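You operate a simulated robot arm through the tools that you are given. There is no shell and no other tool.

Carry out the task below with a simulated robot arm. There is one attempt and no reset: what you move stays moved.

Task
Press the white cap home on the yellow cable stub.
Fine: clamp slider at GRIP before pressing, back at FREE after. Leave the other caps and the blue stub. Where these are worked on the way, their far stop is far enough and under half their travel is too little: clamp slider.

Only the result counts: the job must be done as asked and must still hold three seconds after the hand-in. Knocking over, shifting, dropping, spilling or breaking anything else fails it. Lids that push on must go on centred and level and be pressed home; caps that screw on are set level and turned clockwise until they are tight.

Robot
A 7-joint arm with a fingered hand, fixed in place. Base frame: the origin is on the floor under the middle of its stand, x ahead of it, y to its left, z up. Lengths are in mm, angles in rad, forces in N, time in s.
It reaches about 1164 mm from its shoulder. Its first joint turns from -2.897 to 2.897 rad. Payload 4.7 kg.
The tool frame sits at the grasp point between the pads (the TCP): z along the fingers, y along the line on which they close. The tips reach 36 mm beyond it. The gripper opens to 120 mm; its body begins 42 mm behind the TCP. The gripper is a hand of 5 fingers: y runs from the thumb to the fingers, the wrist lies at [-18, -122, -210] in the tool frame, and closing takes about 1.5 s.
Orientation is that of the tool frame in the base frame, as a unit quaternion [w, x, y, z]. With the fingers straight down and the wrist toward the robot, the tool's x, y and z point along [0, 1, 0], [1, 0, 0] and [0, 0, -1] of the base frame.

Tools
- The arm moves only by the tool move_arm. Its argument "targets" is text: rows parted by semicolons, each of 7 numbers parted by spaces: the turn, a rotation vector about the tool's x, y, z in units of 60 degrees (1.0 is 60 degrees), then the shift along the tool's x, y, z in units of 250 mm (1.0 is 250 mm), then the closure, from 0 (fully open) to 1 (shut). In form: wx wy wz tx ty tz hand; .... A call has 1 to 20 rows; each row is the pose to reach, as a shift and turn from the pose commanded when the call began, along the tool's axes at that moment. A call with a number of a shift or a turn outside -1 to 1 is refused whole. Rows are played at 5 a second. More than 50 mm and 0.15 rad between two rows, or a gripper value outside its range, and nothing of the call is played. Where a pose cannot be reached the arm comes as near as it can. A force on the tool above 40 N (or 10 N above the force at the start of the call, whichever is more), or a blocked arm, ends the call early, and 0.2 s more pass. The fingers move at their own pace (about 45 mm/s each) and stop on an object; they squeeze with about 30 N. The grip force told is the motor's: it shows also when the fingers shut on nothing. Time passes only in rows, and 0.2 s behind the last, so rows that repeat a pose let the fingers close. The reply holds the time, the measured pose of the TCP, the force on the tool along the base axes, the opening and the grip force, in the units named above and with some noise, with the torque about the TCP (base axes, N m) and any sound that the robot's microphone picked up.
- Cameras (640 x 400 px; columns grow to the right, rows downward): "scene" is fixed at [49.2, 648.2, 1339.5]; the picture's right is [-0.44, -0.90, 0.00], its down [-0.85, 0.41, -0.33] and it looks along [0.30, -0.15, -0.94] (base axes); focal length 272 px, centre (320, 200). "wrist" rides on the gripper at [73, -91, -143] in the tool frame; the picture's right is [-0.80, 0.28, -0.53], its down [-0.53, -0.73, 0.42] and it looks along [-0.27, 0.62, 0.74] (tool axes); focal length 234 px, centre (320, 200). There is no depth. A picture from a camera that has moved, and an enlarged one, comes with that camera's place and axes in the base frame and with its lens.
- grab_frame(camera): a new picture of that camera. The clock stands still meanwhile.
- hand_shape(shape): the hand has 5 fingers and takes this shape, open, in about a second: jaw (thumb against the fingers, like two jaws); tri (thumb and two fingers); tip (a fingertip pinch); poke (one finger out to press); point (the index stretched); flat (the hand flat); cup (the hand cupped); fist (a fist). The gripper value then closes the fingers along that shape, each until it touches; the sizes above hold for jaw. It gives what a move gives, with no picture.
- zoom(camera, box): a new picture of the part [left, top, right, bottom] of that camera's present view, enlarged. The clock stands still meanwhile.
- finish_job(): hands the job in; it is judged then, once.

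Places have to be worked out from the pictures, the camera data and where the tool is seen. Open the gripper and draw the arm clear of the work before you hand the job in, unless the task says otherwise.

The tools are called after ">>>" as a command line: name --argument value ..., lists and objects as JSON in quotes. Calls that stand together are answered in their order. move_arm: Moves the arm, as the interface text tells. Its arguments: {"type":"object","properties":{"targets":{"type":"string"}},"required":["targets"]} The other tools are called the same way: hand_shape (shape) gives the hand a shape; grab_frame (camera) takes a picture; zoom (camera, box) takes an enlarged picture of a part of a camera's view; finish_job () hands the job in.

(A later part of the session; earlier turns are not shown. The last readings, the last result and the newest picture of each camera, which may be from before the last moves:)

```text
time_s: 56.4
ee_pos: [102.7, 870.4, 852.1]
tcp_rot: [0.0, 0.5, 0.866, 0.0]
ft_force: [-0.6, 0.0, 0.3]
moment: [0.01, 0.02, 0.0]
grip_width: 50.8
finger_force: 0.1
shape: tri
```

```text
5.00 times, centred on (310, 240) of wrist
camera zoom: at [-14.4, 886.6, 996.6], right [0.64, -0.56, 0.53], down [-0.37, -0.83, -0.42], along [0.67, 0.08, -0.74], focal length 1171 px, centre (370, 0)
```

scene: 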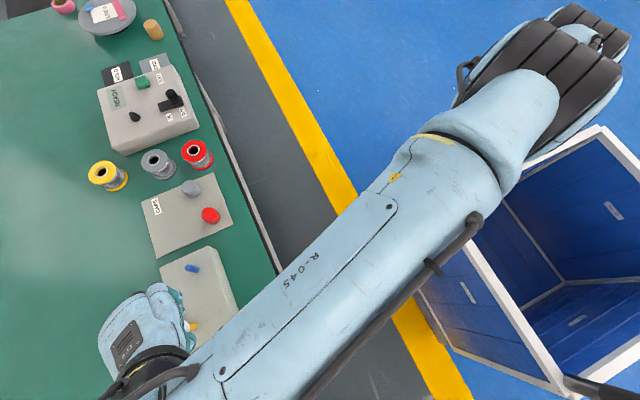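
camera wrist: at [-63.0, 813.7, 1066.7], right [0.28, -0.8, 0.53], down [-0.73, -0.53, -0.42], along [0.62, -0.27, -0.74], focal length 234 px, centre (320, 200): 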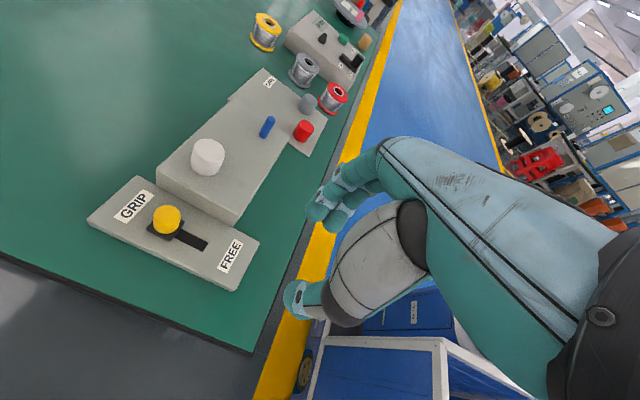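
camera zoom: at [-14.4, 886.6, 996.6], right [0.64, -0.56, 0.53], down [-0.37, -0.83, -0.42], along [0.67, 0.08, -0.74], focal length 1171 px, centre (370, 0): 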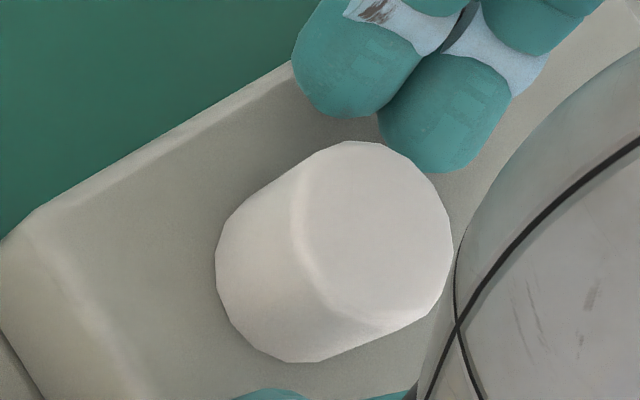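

The fingers straddle the cap again. I grip it and lift just 3 mm, reading the force for any retention.

>>> move_arm --targets "0 0 0 0 0 0 0.66; 0 0 0 0 0 0 0.74; 0 0 0 0 0 0 0.82; 0 0 0 0 0 0 0.85; 0 0 0 0 0 0 0.85"

>>> move_arm --targets "0 0 0 0 0 -0.004 0.85; 0 0 0 0 0 -0.008 0.85; 0 0 0 0 0 -0.012 0.85; 0 0 0 0 0 -0.012 0.85"

>>> zoom --camera "wrist" --box '[250, 200, 370, 280]'

```text
time_s: 57.6
ee_pos: [101.8, 869.3, 852.3]
tcp_rot: [0.001, 0.5, 0.866, 0.0]
ft_force: [-0.7, 0.3, -0.2]
moment: [-0.01, -0.01, -0.03]
grip_width: 22.9
finger_force: 30.2
shape: tri
```

```text
time_s: 58.6
ee_pos: [101.2, 870.8, 854.3]
tcp_rot: [-0.001, 0.5, 0.866, -0.001]
ft_force: [-1.6, 0.1, 0.2]
moment: [0.02, -0.02, -0.03]
grip_width: 23.3
finger_force: 30.0
shape: tri
```

```text
5.00 times, centred on (310, 240) of wrist
camera zoom: at [-15.5, 886.7, 999.9], right [0.64, -0.56, 0.53], down [-0.37, -0.83, -0.42], along [0.67, 0.08, -0.74], focal length 1171 px, centre (370, 0)
```

zoom: 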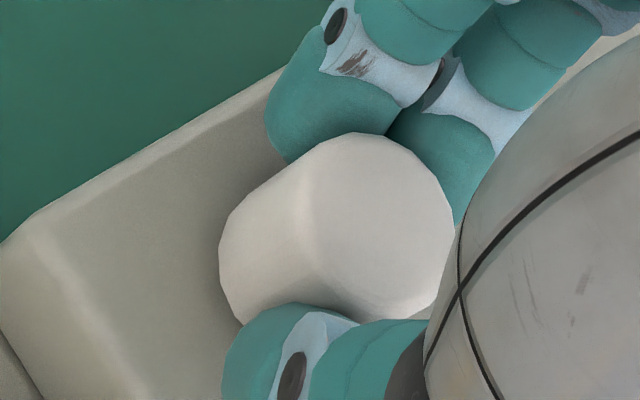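

Lifting meets no resistance. I raise it another 12 mm and look for the stub beneath.

>>> move_arm --targets "0 0 0 0 0 -0.012 0.85; 0 0 0 0 0 -0.024 0.85; 0 0 0 0 0 -0.036 0.85; 0 0 0 0 0 -0.048 0.85; 0 0 0 0 0 -0.048 0.85"

>>> zoom --camera "wrist" --box '[250, 200, 370, 280]'

>>> zoom --camera "scene" --box '[170, 310, 218, 342]'

```text
time_s: 59.8
ee_pos: [100.4, 870.1, 866.7]
tcp_rot: [0.0, 0.5, 0.866, 0.0]
ft_force: [1.2, -0.1, 0.0]
moment: [-0.02, 0.0, 0.0]
grip_width: 23.0
finger_force: 30.0
shape: tri
```

```text
5.00 times, centred on (310, 240) of wrist
camera zoom: at [-15.4, 887.5, 1011.9], right [0.64, -0.56, 0.53], down [-0.37, -0.83, -0.42], along [0.67, 0.08, -0.74], focal length 1171 px, centre (370, 0)
```

zoom: 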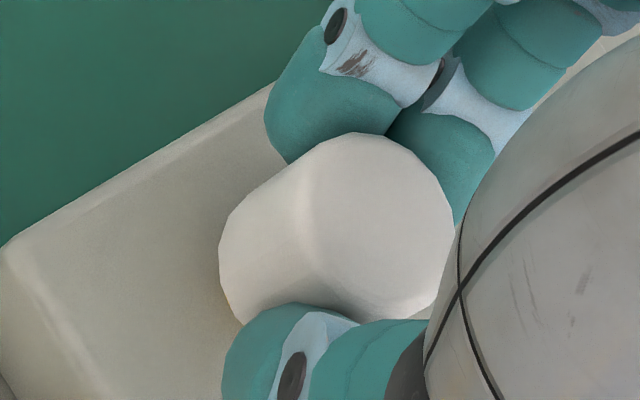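

```text
12.50 times, centred on (194, 326) of scene
camera zoom: at [49.2, 648.2, 1339.5], right [-0.44, -0.9, 0.0], down [-0.85, 0.41, -0.33], along [0.3, -0.15, -0.94], focal length 3394 px, centre (1895, -1375)
```

zoom: 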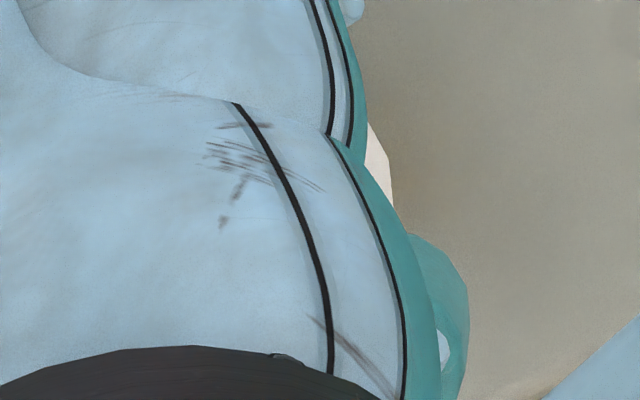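

The rim is about 12–15 mm above the block, but at this height the stub would still be hidden by the cap. I raise another 15 mm to see.

>>> move_arm --targets "0 0 0 0 0 -0.015 0.85; 0 0 0 0 0 -0.03 0.85; 0 0 0 0 0 -0.045 0.85; 0 0 0 0 0 -0.06 0.85; 0 0 0 0 0 -0.06 0.85"

>>> zoom --camera "wrist" --box '[250, 200, 370, 280]'

>>> zoom --camera "scene" --box '[170, 310, 218, 342]'

```text
time_s: 61.0
ee_pos: [102.0, 870.4, 882.4]
tcp_rot: [0.0, 0.501, 0.866, 0.0]
ft_force: [-0.1, 0.1, -0.6]
moment: [-0.01, 0.01, 0.01]
grip_width: 23.3
finger_force: 29.9
shape: tri
```

```text
5.00 times, centred on (310, 240) of wrist
camera zoom: at [-14.9, 886.4, 1027.3], right [0.64, -0.56, 0.53], down [-0.37, -0.83, -0.42], along [0.67, 0.08, -0.74], focal length 1171 px, centre (370, 0)
```

zoom: 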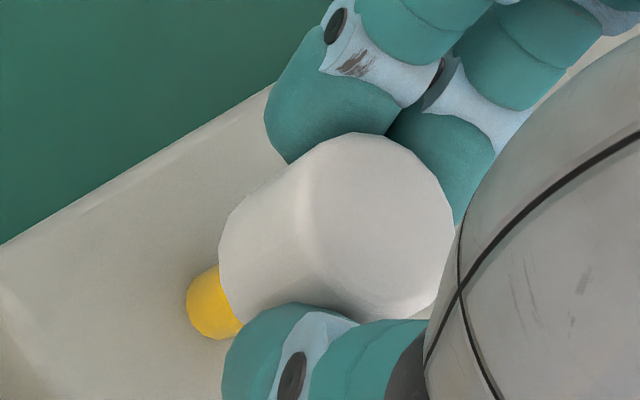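

```text
12.50 times, centred on (194, 326) of scene
camera zoom: at [49.2, 648.2, 1339.5], right [-0.44, -0.9, 0.0], down [-0.85, 0.41, -0.33], along [0.3, -0.15, -0.94], focal length 3394 px, centre (1895, -1375)
```

zoom: 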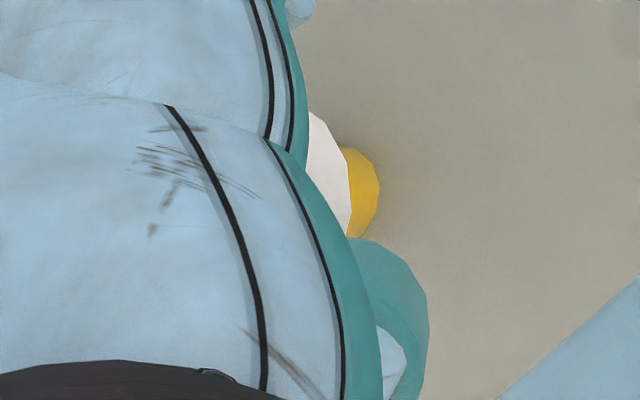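

The stub shows under the rim again. I raise the cap fully clear (another 30 mm) and shift it aside by 50 mm to see the stub's present height.

>>> move_arm --targets "0 0 0 0 0 -0.04 0.85; 0 0 0 0 0 -0.08 0.85; 0 0 0 0 0 -0.12 0.85; 0 0 0 -0.0866 -0.05 -0.12 0.85; 0 0 0 -0.1732 -0.1 -0.12 0.85; 0 0 0 -0.1732 -0.1 -0.12 0.85"

>>> grab_frame --camera "wrist"

>>> zoom --camera "wrist" --box '[220, 180, 340, 280]'

>>> zoom --camera "scene" --box '[170, 305, 210, 345]'

```text
time_s: 62.4
ee_pos: [100.9, 820.6, 911.3]
tcp_rot: [-0.001, 0.5, 0.866, -0.001]
ft_force: [0.6, 0.1, -0.7]
moment: [0.0, 0.0, -0.02]
grip_width: 22.9
finger_force: 30.4
shape: tri
```

```text
taken
camera wrist: at [-15.6, 837.1, 1057.3], right [0.64, -0.56, 0.53], down [-0.37, -0.83, -0.42], along [0.67, 0.08, -0.74], focal length 234 px, centre (320, 200)
```

wrist: 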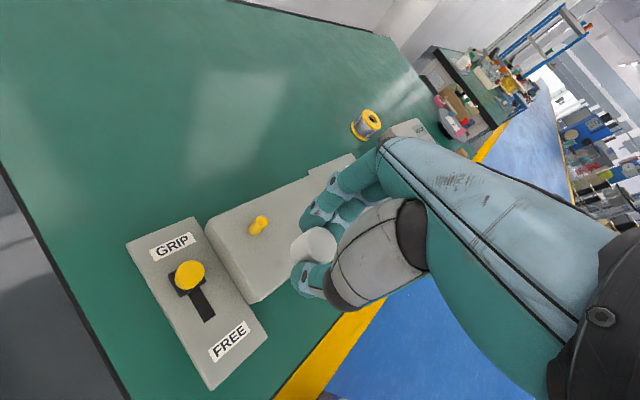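

```text
4.00 times, centred on (280, 230) of wrist
camera zoom: at [-15.6, 837.1, 1057.3], right [0.64, -0.56, 0.53], down [-0.37, -0.83, -0.42], along [0.67, 0.08, -0.74], focal length 937 px, centre (480, 80)
```

zoom: 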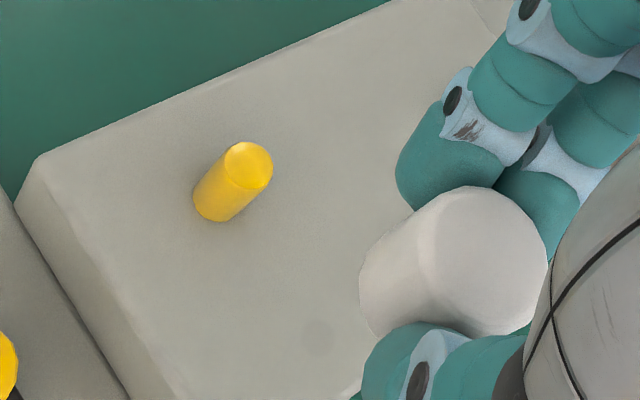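

```text
10.00 times, centred on (190, 325) of scene
camera zoom: at [49.2, 648.2, 1339.5], right [-0.44, -0.9, 0.0], down [-0.85, 0.41, -0.33], along [0.3, -0.15, -0.94], focal length 2716 px, centre (1620, -1050)
```

zoom: 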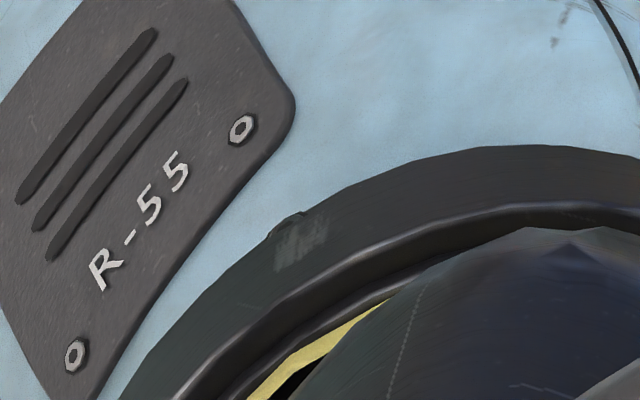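

The stub's top now reads about z 834, so it has sunk about 10 mm into the block under only 3–4 N, even though the slider is at GRIP. I want a free hand to examine this, so I set the cap back on its plate first, moving over at a safe height and turning back to the 70° heading.

>>> move_arm --targets "0 0 -0.111 -0.084 0.1047 0 0.85; 0 0 -0.222 -0.168 0.2093 0 0.85; 0 0 -0.333 -0.252 0.314 0 0.85; 0 0 -0.444 -0.336 0.4187 0 0.85; 0 0 -0.555 -0.42 0.5233 0.013 0.85; 0 0 -0.667 -0.504 0.628 0.026 0.85; 0 0 -0.667 -0.504 0.628 0.026 0.85"

>>> move_arm --targets "0 0 0 0.0186 0.0949 0.08 0.85; 0 0 0 0.0372 0.1898 0.16 0.85; 0 0 0 0.0557 0.2847 0.18 0.85; 0 0 0 0.0743 0.3796 0.18 0.85; 0 0 0 0.0743 0.3796 0.18 0.85"

>>> grab_frame --camera "wrist"

>>> grab_frame --camera "scene"

```text
time_s: 64.0
ee_pos: [301.5, 790.2, 904.2]
tcp_rot: [0.0, 0.173, 0.985, 0.0]
ft_force: [0.8, -0.1, 0.5]
moment: [0.02, 0.01, 0.0]
grip_width: 23.3
finger_force: 30.0
shape: tri
```

```text
time_s: 65.2
ee_pos: [315.5, 885.5, 861.0]
tcp_rot: [0.0, 0.173, 0.985, 0.0]
ft_force: [0.2, -0.3, 0.1]
moment: [0.02, 0.0, 0.01]
grip_width: 23.2
finger_force: 30.0
shape: tri
```

```text
taken
camera wrist: at [214.5, 823.8, 1004.8], right [0.85, -0.01, 0.53], down [0.25, -0.87, -0.42], along [0.46, 0.49, -0.74], focal length 234 px, centre (320, 200)
```

wrist: 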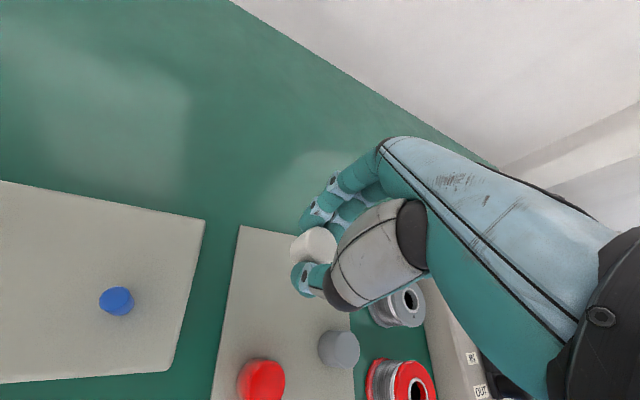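

```text
taken
```

scene: 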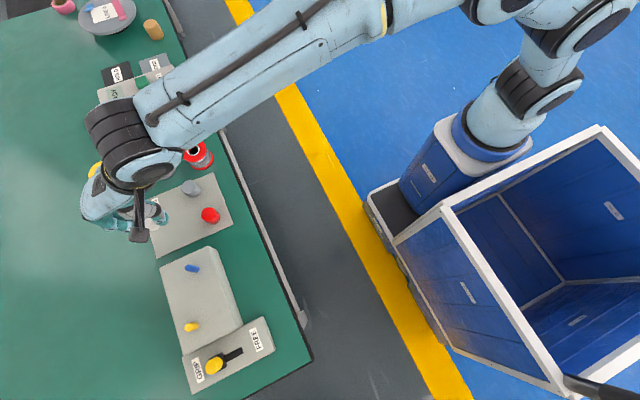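

From here the scene camera sees the yellow stub unobstructed. I compare it to the first picture, and the slider too.

>>> zoom --camera "scene" --box '[170, 305, 210, 345]'

>>> zoom --camera "scene" --box '[180, 310, 280, 400]'

```text
10.00 times, centred on (190, 325) of scene
camera zoom: at [49.2, 648.2, 1339.5], right [-0.44, -0.9, 0.0], down [-0.85, 0.41, -0.33], along [0.3, -0.15, -0.94], focal length 2716 px, centre (1620, -1050)
```

zoom: 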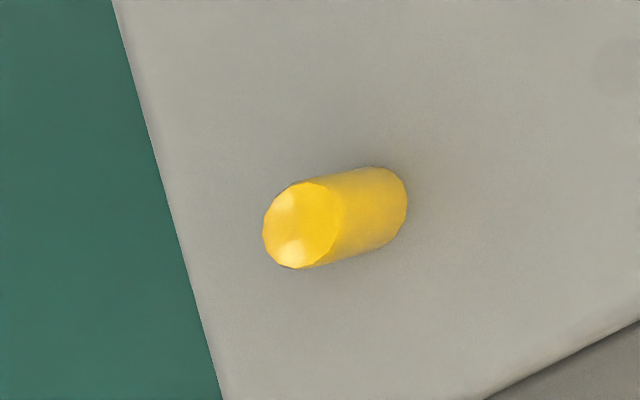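

```text
4.44 times, centred on (230, 355) of scene
camera zoom: at [49.2, 648.2, 1339.5], right [-0.44, -0.9, 0.0], down [-0.85, 0.41, -0.33], along [0.3, -0.15, -0.94], focal length 1207 px, centre (720, -489)
```

zoom: 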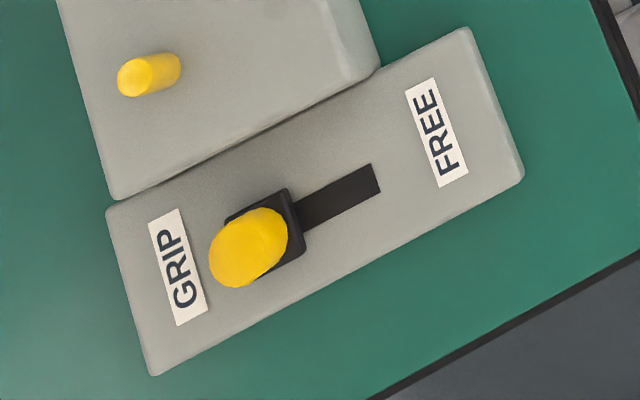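

Confirmed: the stub is about 10 mm lower than at the start, while the slider is fully at GRIP. I set the cap down on its plate first.

>>> move_arm --targets "0 0 0 0 0 0.08 0.85; 0 0 0 0 0 0.15 0.85; 0 0 0 0 0 0.19 0.85; 0 0 0 0 0 0.2 0.85; 0 0 0 0 0 0.206 0.85; 0 0 0 0 0 0.206 0.85"

```text
time_s: 66.6
ee_pos: [315.1, 886.4, 808.8]
tcp_rot: [0.001, 0.173, 0.985, -0.001]
ft_force: [0.4, 0.4, 0.3]
moment: [-0.02, 0.02, -0.03]
grip_width: 23.2
finger_force: 29.7
shape: tri
```

No contact yet; I lower the last couple of millimetres in half-millimetre steps.

>>> move_arm --targets "0 0 0 0 0 0.003 0.85; 0 0 0 0 0 0.006 0.85; 0 0 0 0 0 0.009 0.85; 0 0 0 0 0 0.009 0.85"

```text
time_s: 67.6
ee_pos: [314.2, 885.8, 806.4]
tcp_rot: [0.0, 0.173, 0.985, 0.0]
ft_force: [0.1, 0.4, -0.1]
moment: [0.01, -0.01, 0.03]
grip_width: 23.2
finger_force: 30.6
shape: tri
```

Still no contact. A little further down.

>>> move_arm --targets "0 0 0 0 0 0.002 0.85; 0 0 0 0 0 0.004 0.85; 0 0 0 0 0 0.006 0.85; 0 0 0 0 0 0.008 0.85; 0 0 0 0 0 0.008 0.85"

```text
time_s: 68.8
ee_pos: [314.7, 885.6, 806.0]
tcp_rot: [0.0, 0.174, 0.985, 0.0]
ft_force: [0.3, -0.3, 3.0]
moment: [0.0, -0.03, 0.0]
grip_width: 22.9
finger_force: 30.2
shape: tri
```

Contact at 3 N: the cap is on the plate. I open gently and lift away.

>>> move_arm --targets "0 0 0 0 0 0 0.8; 0 0 0 0 0 0 0.72; 0 0 0 0 0 0 0.64; 0 0 0 0 0 0 0.55; 0 0 0 0 0 0 0.5; 0 0 0 0 0 0 0.5"

>>> move_arm --targets "0 0 0 0 0 -0.06 0.5; 0 0 0 0 0 -0.14 0.5; 0 0 0 0 0 -0.24 0.5; 0 0 0 0 0 -0.24 0.5"

>>> grab_frame --camera "wrist"

>>> zoom --camera "wrist" --box '[250, 220, 330, 300]'

```text
time_s: 70.2
ee_pos: [314.8, 885.0, 805.3]
tcp_rot: [-0.001, 0.173, 0.985, 0.0]
ft_force: [0.1, -0.2, -0.2]
moment: [0.01, -0.02, -0.05]
grip_width: 59.7
finger_force: 0.2
shape: tri
```

```text
time_s: 71.2
ee_pos: [315.2, 886.6, 865.4]
tcp_rot: [0.0, 0.174, 0.985, -0.001]
ft_force: [-0.6, -0.6, 0.6]
moment: [0.01, 0.02, 0.04]
grip_width: 59.7
finger_force: 0.1
shape: tri
```

```text
taken
camera wrist: at [214.8, 824.6, 1009.5], right [0.85, -0.01, 0.53], down [0.25, -0.87, -0.42], along [0.46, 0.49, -0.74], focal length 234 px, centre (320, 200)
```

wrist: 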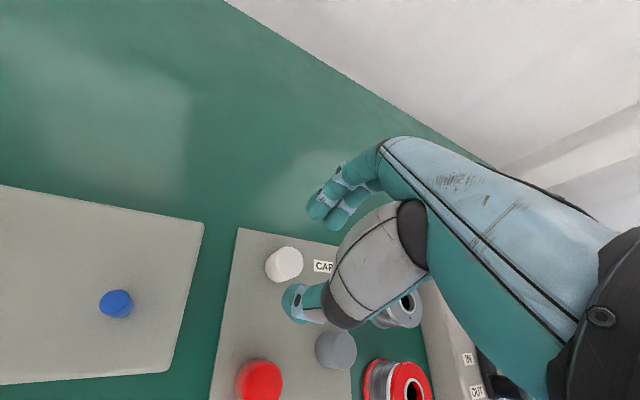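

```text
5.00 times, centred on (290, 260) of wrist
camera zoom: at [214.8, 824.6, 1009.5], right [0.85, -0.01, 0.53], down [0.25, -0.87, -0.42], along [0.46, 0.49, -0.74], focal length 1171 px, centre (470, -100)
```

zoom: 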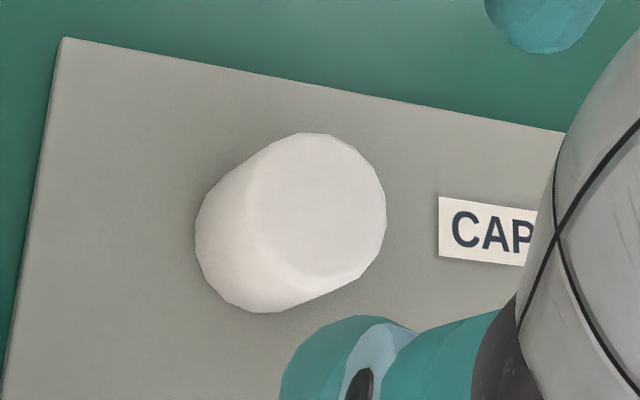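

The cap stands upright on its plate. I switch to the "tip" pinch, opening well above everything, and go over to the stub with the fingers high.

>>> hand_shape --shape "tip"

>>> move_arm --targets "0 0 0 0.1302 -0.0577 -0.06 0.2; 0 0 0 0.2603 -0.1153 -0.12 0.4; 0 0 0 0.3905 -0.173 -0.16 0.6; 0 0 0 0.5207 -0.2307 -0.16 0.65; 0 0 0 0.6508 -0.2883 -0.16 0.65; 0 0 0 0.781 -0.346 -0.16 0.65; 0 0 0 0.781 -0.346 -0.16 0.65"

>>> zoom --camera "wrist" --box '[240, 180, 400, 320]'

```text
time_s: 72.1
ee_pos: [315.5, 886.4, 864.2]
tcp_rot: [0.0, 0.174, 0.985, 0.0]
ft_force: [-0.2, -0.1, 0.0]
moment: [0.0, 0.04, 0.04]
grip_width: 120.0
finger_force: 0.1
shape: tip
```

```text
time_s: 73.7
ee_pos: [100.7, 870.3, 903.5]
tcp_rot: [-0.001, 0.174, 0.985, 0.0]
ft_force: [-0.4, 0.6, 0.3]
moment: [0.02, 0.03, -0.01]
grip_width: 43.0
finger_force: 0.2
shape: tip
```

```text
2.86 times, centred on (320, 250) of wrist
camera zoom: at [0.6, 809.5, 1047.8], right [0.85, -0.01, 0.53], down [0.25, -0.87, -0.42], along [0.46, 0.49, -0.74], focal length 669 px, centre (320, 57)
```

zoom: 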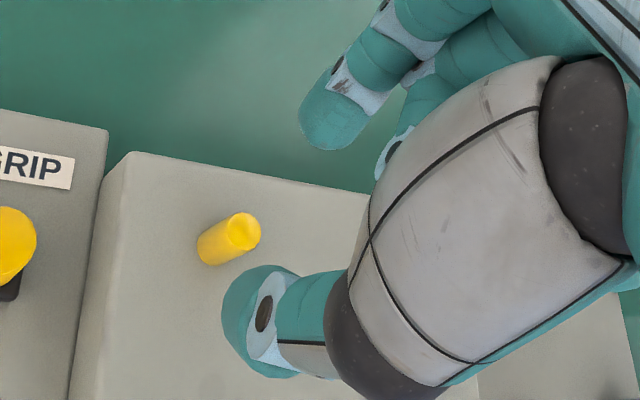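

The stub is centred within about 1 mm between the finger and thumb. I descend to TCP z≈852 around it.

>>> move_arm --targets "0 0 0 0 0.0048 0.07 0.65; 0 0 0 0 0.0048 0.14 0.65; 0 0 0 0 0.0048 0.18 0.65; 0 0 0 0 0.0048 0.208 0.65; 0 0 0 0 0.0048 0.208 0.65"

>>> zoom --camera "wrist" --box '[240, 180, 400, 320]'

```text
time_s: 74.9
ee_pos: [102.5, 871.9, 853.1]
tcp_rot: [0.0, 0.174, 0.985, 0.0]
ft_force: [0.2, -0.3, -0.2]
moment: [-0.01, 0.01, -0.02]
grip_width: 42.8
finger_force: 0.0
shape: tip
```

```text
2.86 times, centred on (320, 250) of wrist
camera zoom: at [1.8, 810.5, 997.0], right [0.85, -0.01, 0.53], down [0.25, -0.87, -0.42], along [0.46, 0.49, -0.74], focal length 669 px, centre (320, 57)
```

zoom: 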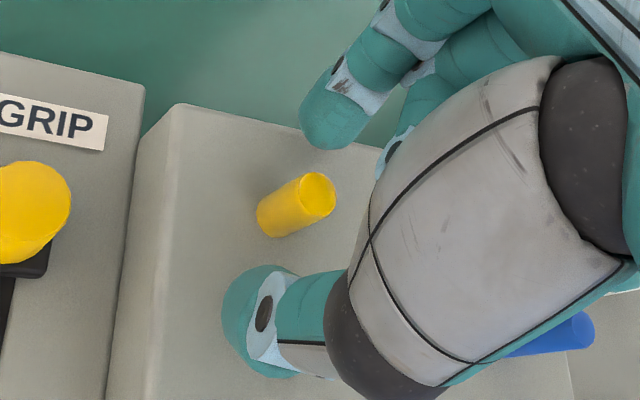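

Well centred. I close the pinch on the stub and then pull up gently a few millimetres, reading the force.

>>> move_arm --targets "0 0 0 0 0 0 0.72; 0 0 0 0 0 0 0.8; 0 0 0 0 0 0 0.88; 0 0 0 0 0 0 0.95; 0 0 0 0 0 0 0.98; 0 0 0 0 0 0 0.98"

>>> move_arm --targets "0 0 0 0 0 -0.004 0.98; 0 0 0 0 0 -0.008 0.98; 0 0 0 0 0 -0.008 0.98"

>>> zoom --camera "wrist" --box '[240, 180, 400, 320]'

```text
time_s: 76.3
ee_pos: [102.3, 872.2, 852.2]
tcp_rot: [0.0, 0.173, 0.985, 0.0]
ft_force: [-0.8, 0.2, -1.6]
moment: [0.05, -0.01, -0.02]
grip_width: 9.1
finger_force: 29.8
shape: tip
```

```text
time_s: 77.1
ee_pos: [103.0, 871.9, 853.6]
tcp_rot: [0.0, 0.174, 0.985, 0.0]
ft_force: [-0.6, 0.2, -5.2]
moment: [0.08, -0.03, 0.04]
grip_width: 9.2
finger_force: 30.0
shape: tip
```

```text
2.86 times, centred on (320, 250) of wrist
camera zoom: at [1.9, 810.6, 999.0], right [0.85, -0.01, 0.53], down [0.25, -0.87, -0.42], along [0.46, 0.49, -0.74], focal length 669 px, centre (320, 57)
```

zoom: 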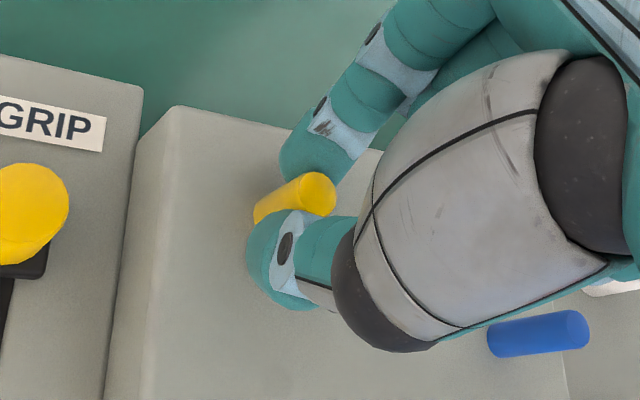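

Pulling 2 mm gives 5 N. I pull a further 3 mm to see if the stub slides (steady force) or is locked (rising force).

>>> move_arm --targets "0 0 0 0 0 -0.004 0.98; 0 0 0 0 0 -0.008 0.98; 0 0 0 0 0 -0.012 0.98; 0 0 0 0 0 -0.012 0.98"

>>> zoom --camera "wrist" --box '[240, 180, 400, 320]'

```text
time_s: 78.1
ee_pos: [102.4, 872.9, 857.4]
tcp_rot: [-0.001, 0.174, 0.985, 0.0]
ft_force: [1.4, -0.6, -3.6]
moment: [0.0, -0.04, 0.0]
grip_width: 9.5
finger_force: 29.6
shape: tip
```

```text
2.86 times, centred on (320, 250) of wrist
camera zoom: at [1.6, 810.6, 1002.4], right [0.85, -0.01, 0.53], down [0.25, -0.87, -0.42], along [0.46, 0.49, -0.74], focal length 669 px, centre (320, 57)
```

zoom: 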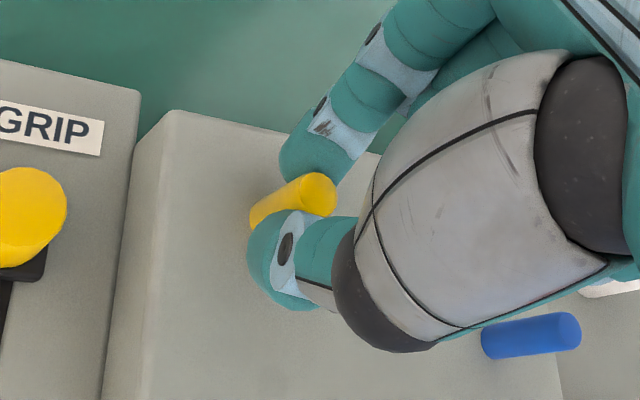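

The stub slides up with the hand at a steady 4 N or so, so it moves in its hole by friction. I draw it up the remaining 5 mm towards its original height, watching for a stop.

>>> move_arm --targets "0 0 0 0 0 -0.004 0.98; 0 0 0 0 0 -0.008 0.98; 0 0 0 0 0 -0.012 0.98; 0 0 0 0 0 -0.016 0.98; 0 0 0 0 0 -0.016 0.98"

>>> zoom --camera "wrist" --box '[240, 180, 400, 320]'

```text
time_s: 79.3
ee_pos: [102.1, 872.5, 861.6]
tcp_rot: [0.0, 0.174, 0.985, 0.0]
ft_force: [3.0, 0.9, -4.2]
moment: [0.07, -0.09, -0.03]
grip_width: 9.4
finger_force: 30.3
shape: tip
```

```text
2.86 times, centred on (320, 250) of wrist
camera zoom: at [1.4, 810.5, 1007.0], right [0.85, -0.01, 0.53], down [0.25, -0.87, -0.42], along [0.46, 0.49, -0.74], focal length 669 px, centre (320, 57)
```

zoom: 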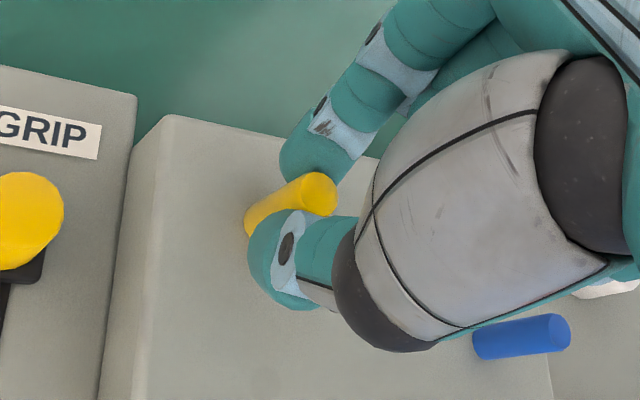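

About 9 mm up now. One more millimetre, then I release and check from the scene camera.

>>> move_arm --targets "0 0 0 0 0 -0.002 0.98; 0 0 0 0 0 -0.004 0.98; 0 0 0 0 0 -0.004 0.98"

```text
time_s: 80.1
ee_pos: [101.7, 872.1, 861.9]
tcp_rot: [0.0, 0.173, 0.985, 0.0]
ft_force: [2.4, -0.4, -4.3]
moment: [0.06, -0.09, -0.03]
grip_width: 9.0
finger_force: 30.8
shape: tip
```

I release the stub, lift clear and move aside to check its height.

>>> move_arm --targets "0 0 0 0 0 0 0.9; 0 0 0 0 0 0 0.8; 0 0 0 0 0 0 0.7; 0 0 0 0 0 0 0.65; 0 0 0 0 0 0 0.65; 0 0 0 0 0 -0.06 0.65; 0 0 0 0 0 -0.12 0.65; 0 0 0 0 0 -0.18 0.65"

>>> move_arm --targets "0 0 0 -0.15 0 0 0.65; 0 0 0 -0.3 -0.05 0 0.65; 0 0 0 -0.45 -0.1 0 0.65; 0 0 0 -0.6 -0.2 0 0.65; 0 0 0 -0.7 -0.35 0 0.65; 0 0 0 -0.7 -0.35 0 0.65"

>>> grab_frame --camera "scene"

>>> zoom --camera "scene" --box '[170, 305, 210, 345]'

```text
time_s: 81.9
ee_pos: [103.6, 871.7, 906.4]
tcp_rot: [0.0, 0.174, 0.985, -0.001]
ft_force: [-0.3, 0.3, -0.8]
moment: [0.01, 0.0, -0.02]
grip_width: 41.6
finger_force: 0.1
shape: tip
```

```text
time_s: 83.3
ee_pos: [237.3, 728.1, 908.2]
tcp_rot: [0.0, 0.173, 0.985, -0.001]
ft_force: [0.5, -0.4, -0.8]
moment: [-0.01, -0.02, -0.01]
grip_width: 41.8
finger_force: 0.0
shape: tip
```

```text
taken
```

scene: 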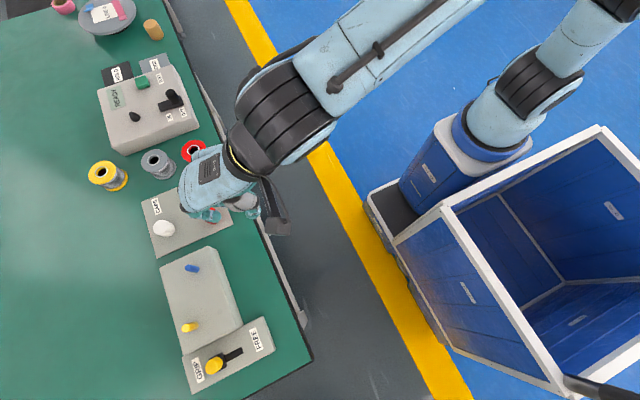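

```text
10.00 times, centred on (190, 325) of scene
camera zoom: at [49.2, 648.2, 1339.5], right [-0.44, -0.9, 0.0], down [-0.85, 0.41, -0.33], along [0.3, -0.15, -0.94], focal length 2716 px, centre (1620, -1050)
```

zoom: 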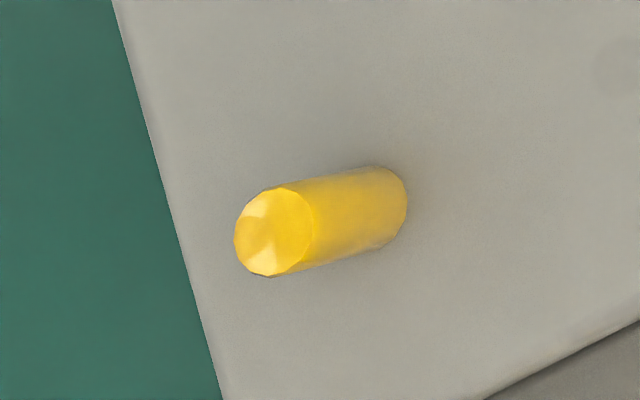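

The stub is exactly back at its original height, so it holds by only about 4 N of friction with the slider at GRIP. Before pressing again I make sure the clamp is truly hard against its GRIP stop: I'll push the knob firmly from its FREE side with the closed fingers. First I go round to the slider side, turning back to the 0° heading.

>>> move_arm --targets "0 0 0.125 0.1029 -0.0258 0 0.65; 0 0 0.25 0.2058 -0.0515 0 0.7; 0 0 0.375 0.3086 -0.0773 0 0.8; 0 0 0.5 0.4115 -0.103 0 0.9; 0 0 0.625 0.5144 -0.1288 0 1; 0 0 0.75 0.6173 -0.1545 0 1; 0 0 0.875 0.7201 -0.1803 0 1; 0 0 1 0.823 -0.206 0 1; 0 0 1 0.823 -0.206 0 1"

>>> move_arm --targets "0 0 0.0835 0 0 0 1; 0 0 0.167 0 0 0 1; 0 0 0.167 0 0 0 1"

>>> grab_frame --camera "wrist"

>>> zoom --camera "wrist" --box '[260, 160, 420, 340]'

```text
time_s: 85.3
ee_pos: [24.9, 752.3, 907.1]
tcp_rot: [-0.001, 0.643, 0.766, 0.0]
ft_force: [0.1, 0.8, -0.3]
moment: [0.03, 0.02, 0.0]
grip_width: 0.1
finger_force: 30.2
shape: tip
```

```text
time_s: 86.1
ee_pos: [24.8, 752.8, 908.7]
tcp_rot: [-0.001, 0.708, 0.706, 0.001]
ft_force: [-0.3, 0.0, -0.3]
moment: [-0.02, -0.04, 0.0]
grip_width: 0.1
finger_force: 30.0
shape: tip
```

```text
taken
camera wrist: at [-66.6, 823.9, 1053.1], right [0.28, -0.8, 0.53], down [-0.73, -0.53, -0.42], along [0.62, -0.27, -0.74], focal length 234 px, centre (320, 200)
```

wrist: 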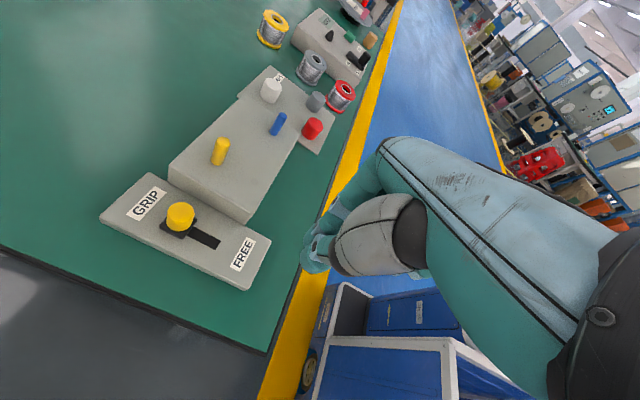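

```text
2.22 times, centred on (340, 250) of wrist
camera zoom: at [-66.6, 823.9, 1053.1], right [0.28, -0.8, 0.53], down [-0.73, -0.53, -0.42], along [0.62, -0.27, -0.74], focal length 520 px, centre (276, 89)
```

zoom: 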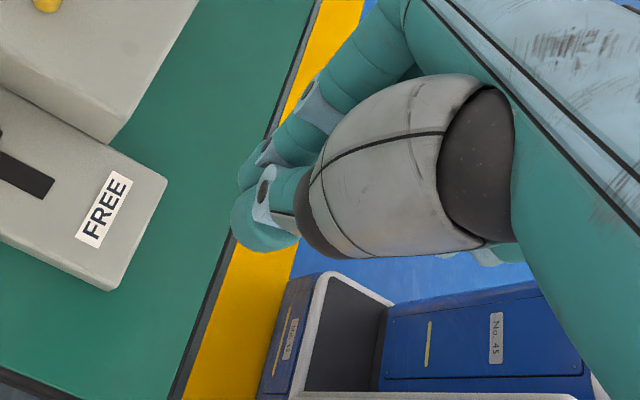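

The pinched fingertips make a firm peg. I bring it down on the FREE side of the knob at about (27, 830), tips near z 794.

>>> move_arm --targets "0 0 0 0.1 0.003 0.08 1; 0 0 0 0.2 0.006 0.12 1; 0 0 0 0.31 0.0084 0.16 1; 0 0 0 0.31 0.0084 0.24 1; 0 0 0 0.31 0.0084 0.312 1; 0 0 0 0.31 0.0084 0.312 1"

>>> zoom --camera "wrist" --box '[220, 160, 380, 320]'

```text
time_s: 87.5
ee_pos: [28.0, 829.4, 829.8]
tcp_rot: [0.0, 0.707, 0.707, 0.0]
ft_force: [-0.1, -1.6, -0.9]
moment: [0.04, 0.0, 0.01]
grip_width: 0.0
finger_force: 29.7
shape: tip
```

```text
2.50 times, centred on (300, 240) of wrist
camera zoom: at [-64.3, 901.2, 974.8], right [0.28, -0.8, 0.53], down [-0.73, -0.53, -0.42], along [0.62, -0.27, -0.74], focal length 585 px, centre (370, 100)
```

zoom: 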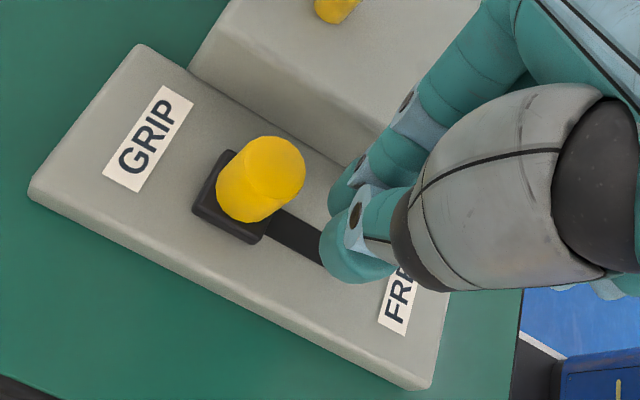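

The peg is behind the knob. I push towards GRIP in 2 mm steps.

>>> move_arm --targets "0 0 0 0.008 0 0 1; 0 0 0 0.016 0 0 1; 0 0 0 0.024 0 0 1; 0 0 0 0.032 0 0 1; 0 0 0 0.04 0 0 1; 0 0 0 0.048 0 0 1; 0 0 0 0.056 0 0 1"

```text
time_s: 89.1
ee_pos: [27.6, 842.8, 830.3]
tcp_rot: [0.0, 0.707, 0.707, 0.0]
ft_force: [-0.7, -0.6, 0.8]
moment: [-0.01, 0.01, -0.01]
grip_width: 0.1
finger_force: 29.9
shape: tip
```

>>> move_arm --targets "0 0 0 0.004 0 0 1; 0 0 0 0.008 0 0 1; 0 0 0 0.012 0 0 1; 0 0 0 0.016 0 0 1; 0 0 0 0.02 0 0 1"

>>> zoom --camera "wrist" --box '[220, 160, 380, 320]'

```text
time_s: 90.3
ee_pos: [27.8, 848.1, 830.8]
tcp_rot: [0.0, 0.707, 0.708, 0.0]
ft_force: [-0.2, -11.8, -0.1]
moment: [-0.31, -0.04, -0.03]
grip_width: 0.2
finger_force: 30.1
shape: tip
```

```text
2.50 times, centred on (300, 240) of wrist
camera zoom: at [-64.8, 920.1, 974.5], right [0.28, -0.8, 0.53], down [-0.73, -0.53, -0.42], along [0.62, -0.27, -0.74], focal length 585 px, centre (370, 100)
```

zoom: 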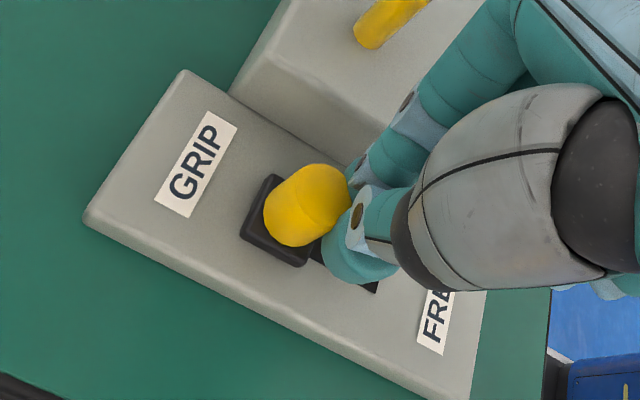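

Contact at 12 N. I push 2–3 mm more to drive it hard against the stop.

>>> move_arm --targets "0 0 0 0.004 0 0 1; 0 0 0 0.008 0 0 1; 0 0 0 0.012 0 0 1"

>>> zoom --camera "wrist" --box '[220, 160, 380, 320]'

```text
time_s: 91.1
ee_pos: [27.2, 849.5, 830.0]
tcp_rot: [0.0, 0.707, 0.707, -0.001]
ft_force: [2.5, -39.1, -1.3]
moment: [-1.01, -0.08, -0.17]
grip_width: 0.0
finger_force: 30.5
shape: tip
```

```text
2.50 times, centred on (300, 240) of wrist
camera zoom: at [-64.6, 922.1, 974.6], right [0.28, -0.8, 0.53], down [-0.73, -0.53, -0.42], along [0.62, -0.27, -0.74], focal length 585 px, centre (370, 100)
```

zoom: 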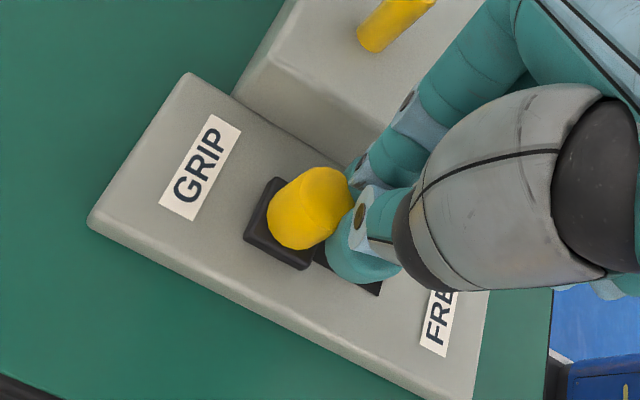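

39 N against it: the slider is hard against its GRIP stop now. I back away, rise, and set the hand to "tri" for fetching the cap again.

>>> move_arm --targets "0 0 0 -0.03 0 0 1; 0 0 0 -0.07 0 0 1; 0 0 0 -0.07 0 -0.12 1; 0 0 0 -0.07 0 -0.24 1; 0 0 0 -0.17 0 -0.34 1; 0 0 0 -0.27 0 -0.36 1; 0 0 0 -0.37 0 -0.36 1; 0 0 0 -0.37 0 -0.36 1"

>>> hand_shape --shape "tri"

>>> grab_frame --camera "wrist"

>>> zoom --camera "wrist" --box '[100, 120, 300, 290]'

```text
time_s: 92.9
ee_pos: [28.1, 758.4, 919.9]
tcp_rot: [0.0, 0.707, 0.707, -0.001]
ft_force: [-0.6, 0.0, -0.1]
moment: [0.0, 0.02, 0.0]
grip_width: 0.0
finger_force: 30.2
shape: tip
```

```text
time_s: 93.8
ee_pos: [28.4, 759.1, 919.2]
tcp_rot: [0.0, 0.707, 0.707, 0.0]
ft_force: [-0.4, -0.4, 0.3]
moment: [0.01, 0.02, 0.02]
grip_width: 119.5
finger_force: 0.0
shape: tri
```

```text
taken
camera wrist: at [-63.3, 830.7, 1064.4], right [0.28, -0.8, 0.53], down [-0.73, -0.53, -0.42], along [0.62, -0.27, -0.74], focal length 234 px, centre (320, 200)
```

wrist: 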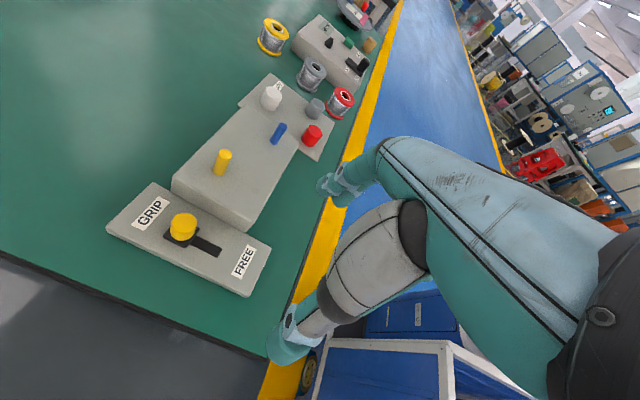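

```text
2.35 times, centred on (200, 205) of wrist
camera zoom: at [-63.3, 830.7, 1064.4], right [0.28, -0.8, 0.53], down [-0.73, -0.53, -0.42], along [0.62, -0.27, -0.74], focal length 551 px, centre (602, 188)
```

zoom: 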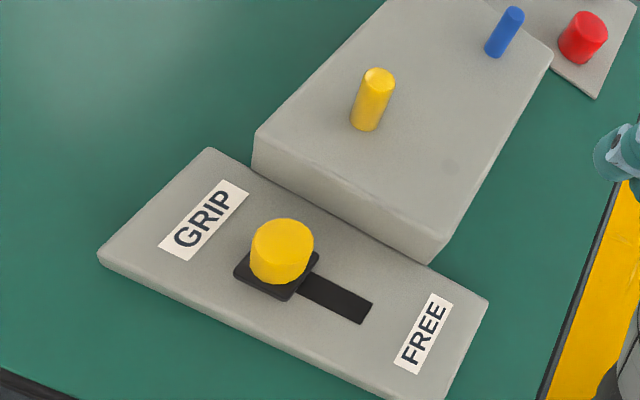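

Everything is in place. To learn what the clamp really does, I'll compare the stub's hold with the slider at FREE. I switch to "tip", tilt as before and come down over the knob at its GRIP end.

>>> hand_shape --shape "tip"

>>> move_arm --targets "0 0.1 0 0 0 0 0.3; 0 0.2 0 0.1 0 0 0.5; 0 0.2 0 0.2 0 0 0.68; 0 0.2 0 0.3 0 0 0.68; 0 0.2 0 0.402 -0.004 0 0.68; 0 0.2 0 0.402 -0.004 0.08 0.68; 0 0.2 0 0.402 -0.004 0.16 0.68; 0 0.2 0 0.402 -0.004 0.2 0.68; 0 0.2 0 0.402 -0.004 0.2 0.68"

>>> zoom --camera "wrist" --box '[220, 160, 380, 330]'

```text
time_s: 94.7
ee_pos: [29.1, 757.7, 920.5]
tcp_rot: [-0.001, 0.707, 0.707, 0.0]
ft_force: [-0.2, 1.0, 0.2]
moment: [0.01, 0.03, 0.02]
grip_width: 119.8
finger_force: 0.1
shape: tip
```

```text
time_s: 96.7
ee_pos: [27.1, 858.9, 869.2]
tcp_rot: [-0.075, 0.703, 0.704, 0.074]
ft_force: [0.1, 0.1, 0.3]
moment: [-0.02, 0.0, -0.02]
grip_width: 39.6
finger_force: 0.0
shape: tip
```

```text
2.35 times, centred on (300, 245) of wrist
camera zoom: at [-65.8, 898.9, 1026.2], right [0.28, -0.9, 0.35], down [-0.73, -0.43, -0.53], along [0.62, -0.11, -0.78], focal length 551 px, centre (367, 94)
```

zoom: 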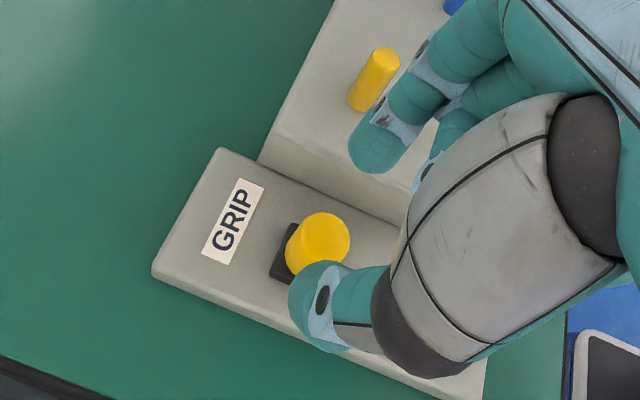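

Aligned over the knob. I descend vertically to z≈832 (in the tilted tool axes) and close the pinch on the knob.

>>> move_arm --targets "0 0 0 -0.0103 0 0.0483 0.68; 0 0 0 -0.0205 0 0.0965 0.68; 0 0 0 -0.0308 0 0.1448 0.68; 0 0 0 -0.0308 0 0.1448 0.68"

>>> move_arm --targets "0 0 0 0 0 0 0.76; 0 0 0 0 0 0 0.84; 0 0 0 0 0 0 0.9; 0 0 0 0 0 0 0.95; 0 0 0 0 0 0 0.95"

>>> zoom --camera "wrist" --box '[220, 160, 380, 330]'

```text
time_s: 97.7
ee_pos: [28.5, 857.6, 831.9]
tcp_rot: [-0.074, 0.703, 0.704, 0.075]
ft_force: [-1.5, 0.7, 2.5]
moment: [0.07, -0.08, 0.03]
grip_width: 37.9
finger_force: 0.1
shape: tip
```

```text
time_s: 98.9
ee_pos: [28.4, 858.0, 831.5]
tcp_rot: [-0.073, 0.703, 0.703, 0.074]
ft_force: [0.0, -3.2, -3.4]
moment: [-0.12, -0.03, -0.08]
grip_width: 17.4
finger_force: 30.1
shape: tip
```

```text
2.35 times, centred on (300, 245) of wrist
camera zoom: at [-64.3, 898.6, 987.9], right [0.28, -0.9, 0.35], down [-0.73, -0.43, -0.53], along [0.62, -0.11, -0.78], focal length 551 px, centre (367, 94)
```

zoom: 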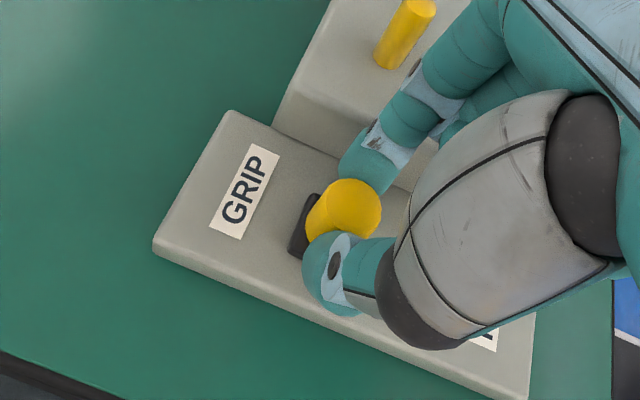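

The knob is held. I drag it towards FREE (-Y), about 42 mm.

>>> move_arm --targets "0 0 0 -0.018 0 -0.0038 0.95; 0 0 0 -0.036 0 -0.0077 0.95; 0 0 0 -0.054 0 -0.0115 0.95; 0 0 0 -0.072 0 -0.0153 0.95; 0 0 0 -0.09 0 -0.0191 0.95; 0 0 0 -0.108 0 -0.023 0.95; 0 0 0 -0.126 0 -0.0268 0.95; 0 0 0 -0.144 0 -0.0306 0.95; 0 0 0 -0.162 0 -0.0344 0.95; 0 0 0 -0.168 0 -0.0357 0.95"

>>> zoom --camera "wrist" --box '[220, 160, 380, 330]'

```text
time_s: 101.1
ee_pos: [27.3, 816.6, 831.3]
tcp_rot: [-0.074, 0.703, 0.703, 0.073]
ft_force: [3.9, 6.2, -15.8]
moment: [0.09, -0.19, -0.02]
grip_width: 16.8
finger_force: 30.2
shape: tip
```

```text
2.35 times, centred on (300, 245) of wrist
camera zoom: at [-64.9, 857.8, 988.6], right [0.28, -0.89, 0.35], down [-0.73, -0.43, -0.53], along [0.62, -0.11, -0.78], focal length 551 px, centre (367, 94)
```

zoom: 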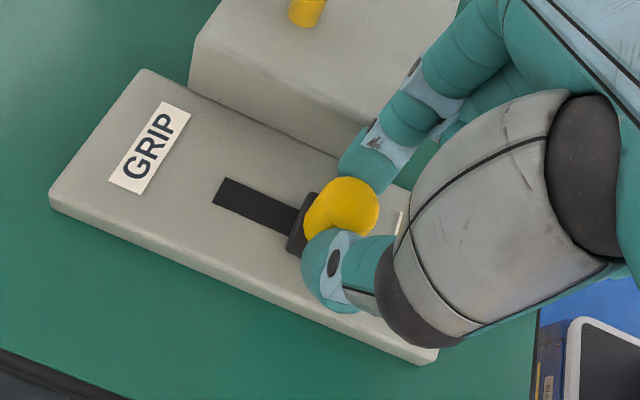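

The slider is at the FREE end. I release the knob and lift, then go to test the stub's hold in this state.

>>> move_arm --targets "0 0 0 -0.004 0 -0.0008 0.95; 0 0 0 -0.004 0 0.003 0.9; 0 0 0 -0.004 0 0.003 0.8; 0 0 0 -0.004 0 0.003 0.7; 0 0 0 -0.004 0 0.003 0.68; 0 0 0 -0.004 0 0.003 0.68"

>>> move_arm --targets "0 0 0 0.0249 0 -0.1174 0.68; 0 0 0 0.0499 0 -0.2347 0.65; 0 0 0 0.0748 0 -0.3521 0.65; 0 -0.1 0 0.0748 0 -0.3521 0.65; 0 -0.2 0 0.0748 0 -0.3521 0.65; 0 -0.2 0 0.0748 0 -0.3521 0.65"

>>> zoom --camera "wrist" --box '[180, 140, 340, 280]'

```text
time_s: 102.5
ee_pos: [27.7, 815.9, 833.6]
tcp_rot: [-0.074, 0.703, 0.703, 0.074]
ft_force: [-0.8, -0.4, 0.7]
moment: [0.03, -0.05, 0.0]
grip_width: 38.0
finger_force: 0.0
shape: tip
```

```text
time_s: 103.9
ee_pos: [28.3, 813.9, 923.0]
tcp_rot: [0.0, 0.707, 0.707, -0.001]
ft_force: [0.0, -0.1, -0.2]
moment: [0.02, 0.01, -0.01]
grip_width: 41.8
finger_force: 0.0
shape: tip
```

```text
2.86 times, centred on (260, 210) of wrist
camera zoom: at [-65.3, 886.7, 1066.5], right [0.28, -0.8, 0.53], down [-0.73, -0.53, -0.42], along [0.62, -0.27, -0.74], focal length 669 px, centre (491, 171)
```

zoom: 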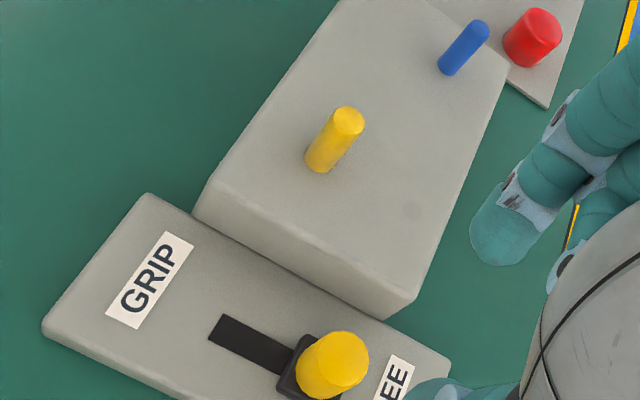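

The slider is at FREE. I go over the stub, turning to 60°, for the same gentle pinch test.

>>> move_arm --targets "0 0 -0.125 0 0 0 0.65; 0 0 -0.25 0.04 0.05 0 0.65; 0 0 -0.375 0.08 0.1 0 0.65; 0 0 -0.5 0.12 0.15 0 0.65; 0 0 -0.625 0.16 0.2 0.02 0.65; 0 0 -0.75 0.2 0.25 0.04 0.65; 0 0 -0.875 0.23 0.295 0.072 0.65; 0 0 -1 0.23 0.295 0.072 0.65; 0 0 -1 0.23 0.295 0.072 0.65"

>>> zoom --camera "wrist" --box '[240, 180, 400, 320]'

```text
time_s: 105.9
ee_pos: [101.4, 872.2, 904.1]
tcp_rot: [0.0, 0.258, 0.966, 0.0]
ft_force: [-0.3, 0.1, 0.3]
moment: [-0.03, 0.02, 0.0]
grip_width: 41.7
finger_force: 0.0
shape: tip
```

```text
2.86 times, centred on (320, 250) of wrist
camera zoom: at [-9.3, 829.2, 1048.7], right [0.84, -0.16, 0.53], down [0.1, -0.9, -0.42], along [0.54, 0.41, -0.74], focal length 669 px, centre (320, 57)
```

zoom: 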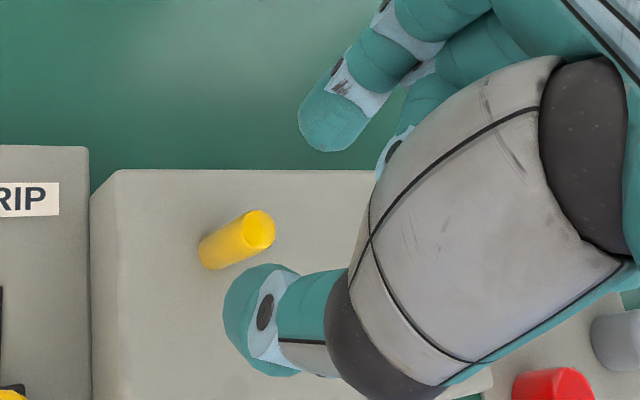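

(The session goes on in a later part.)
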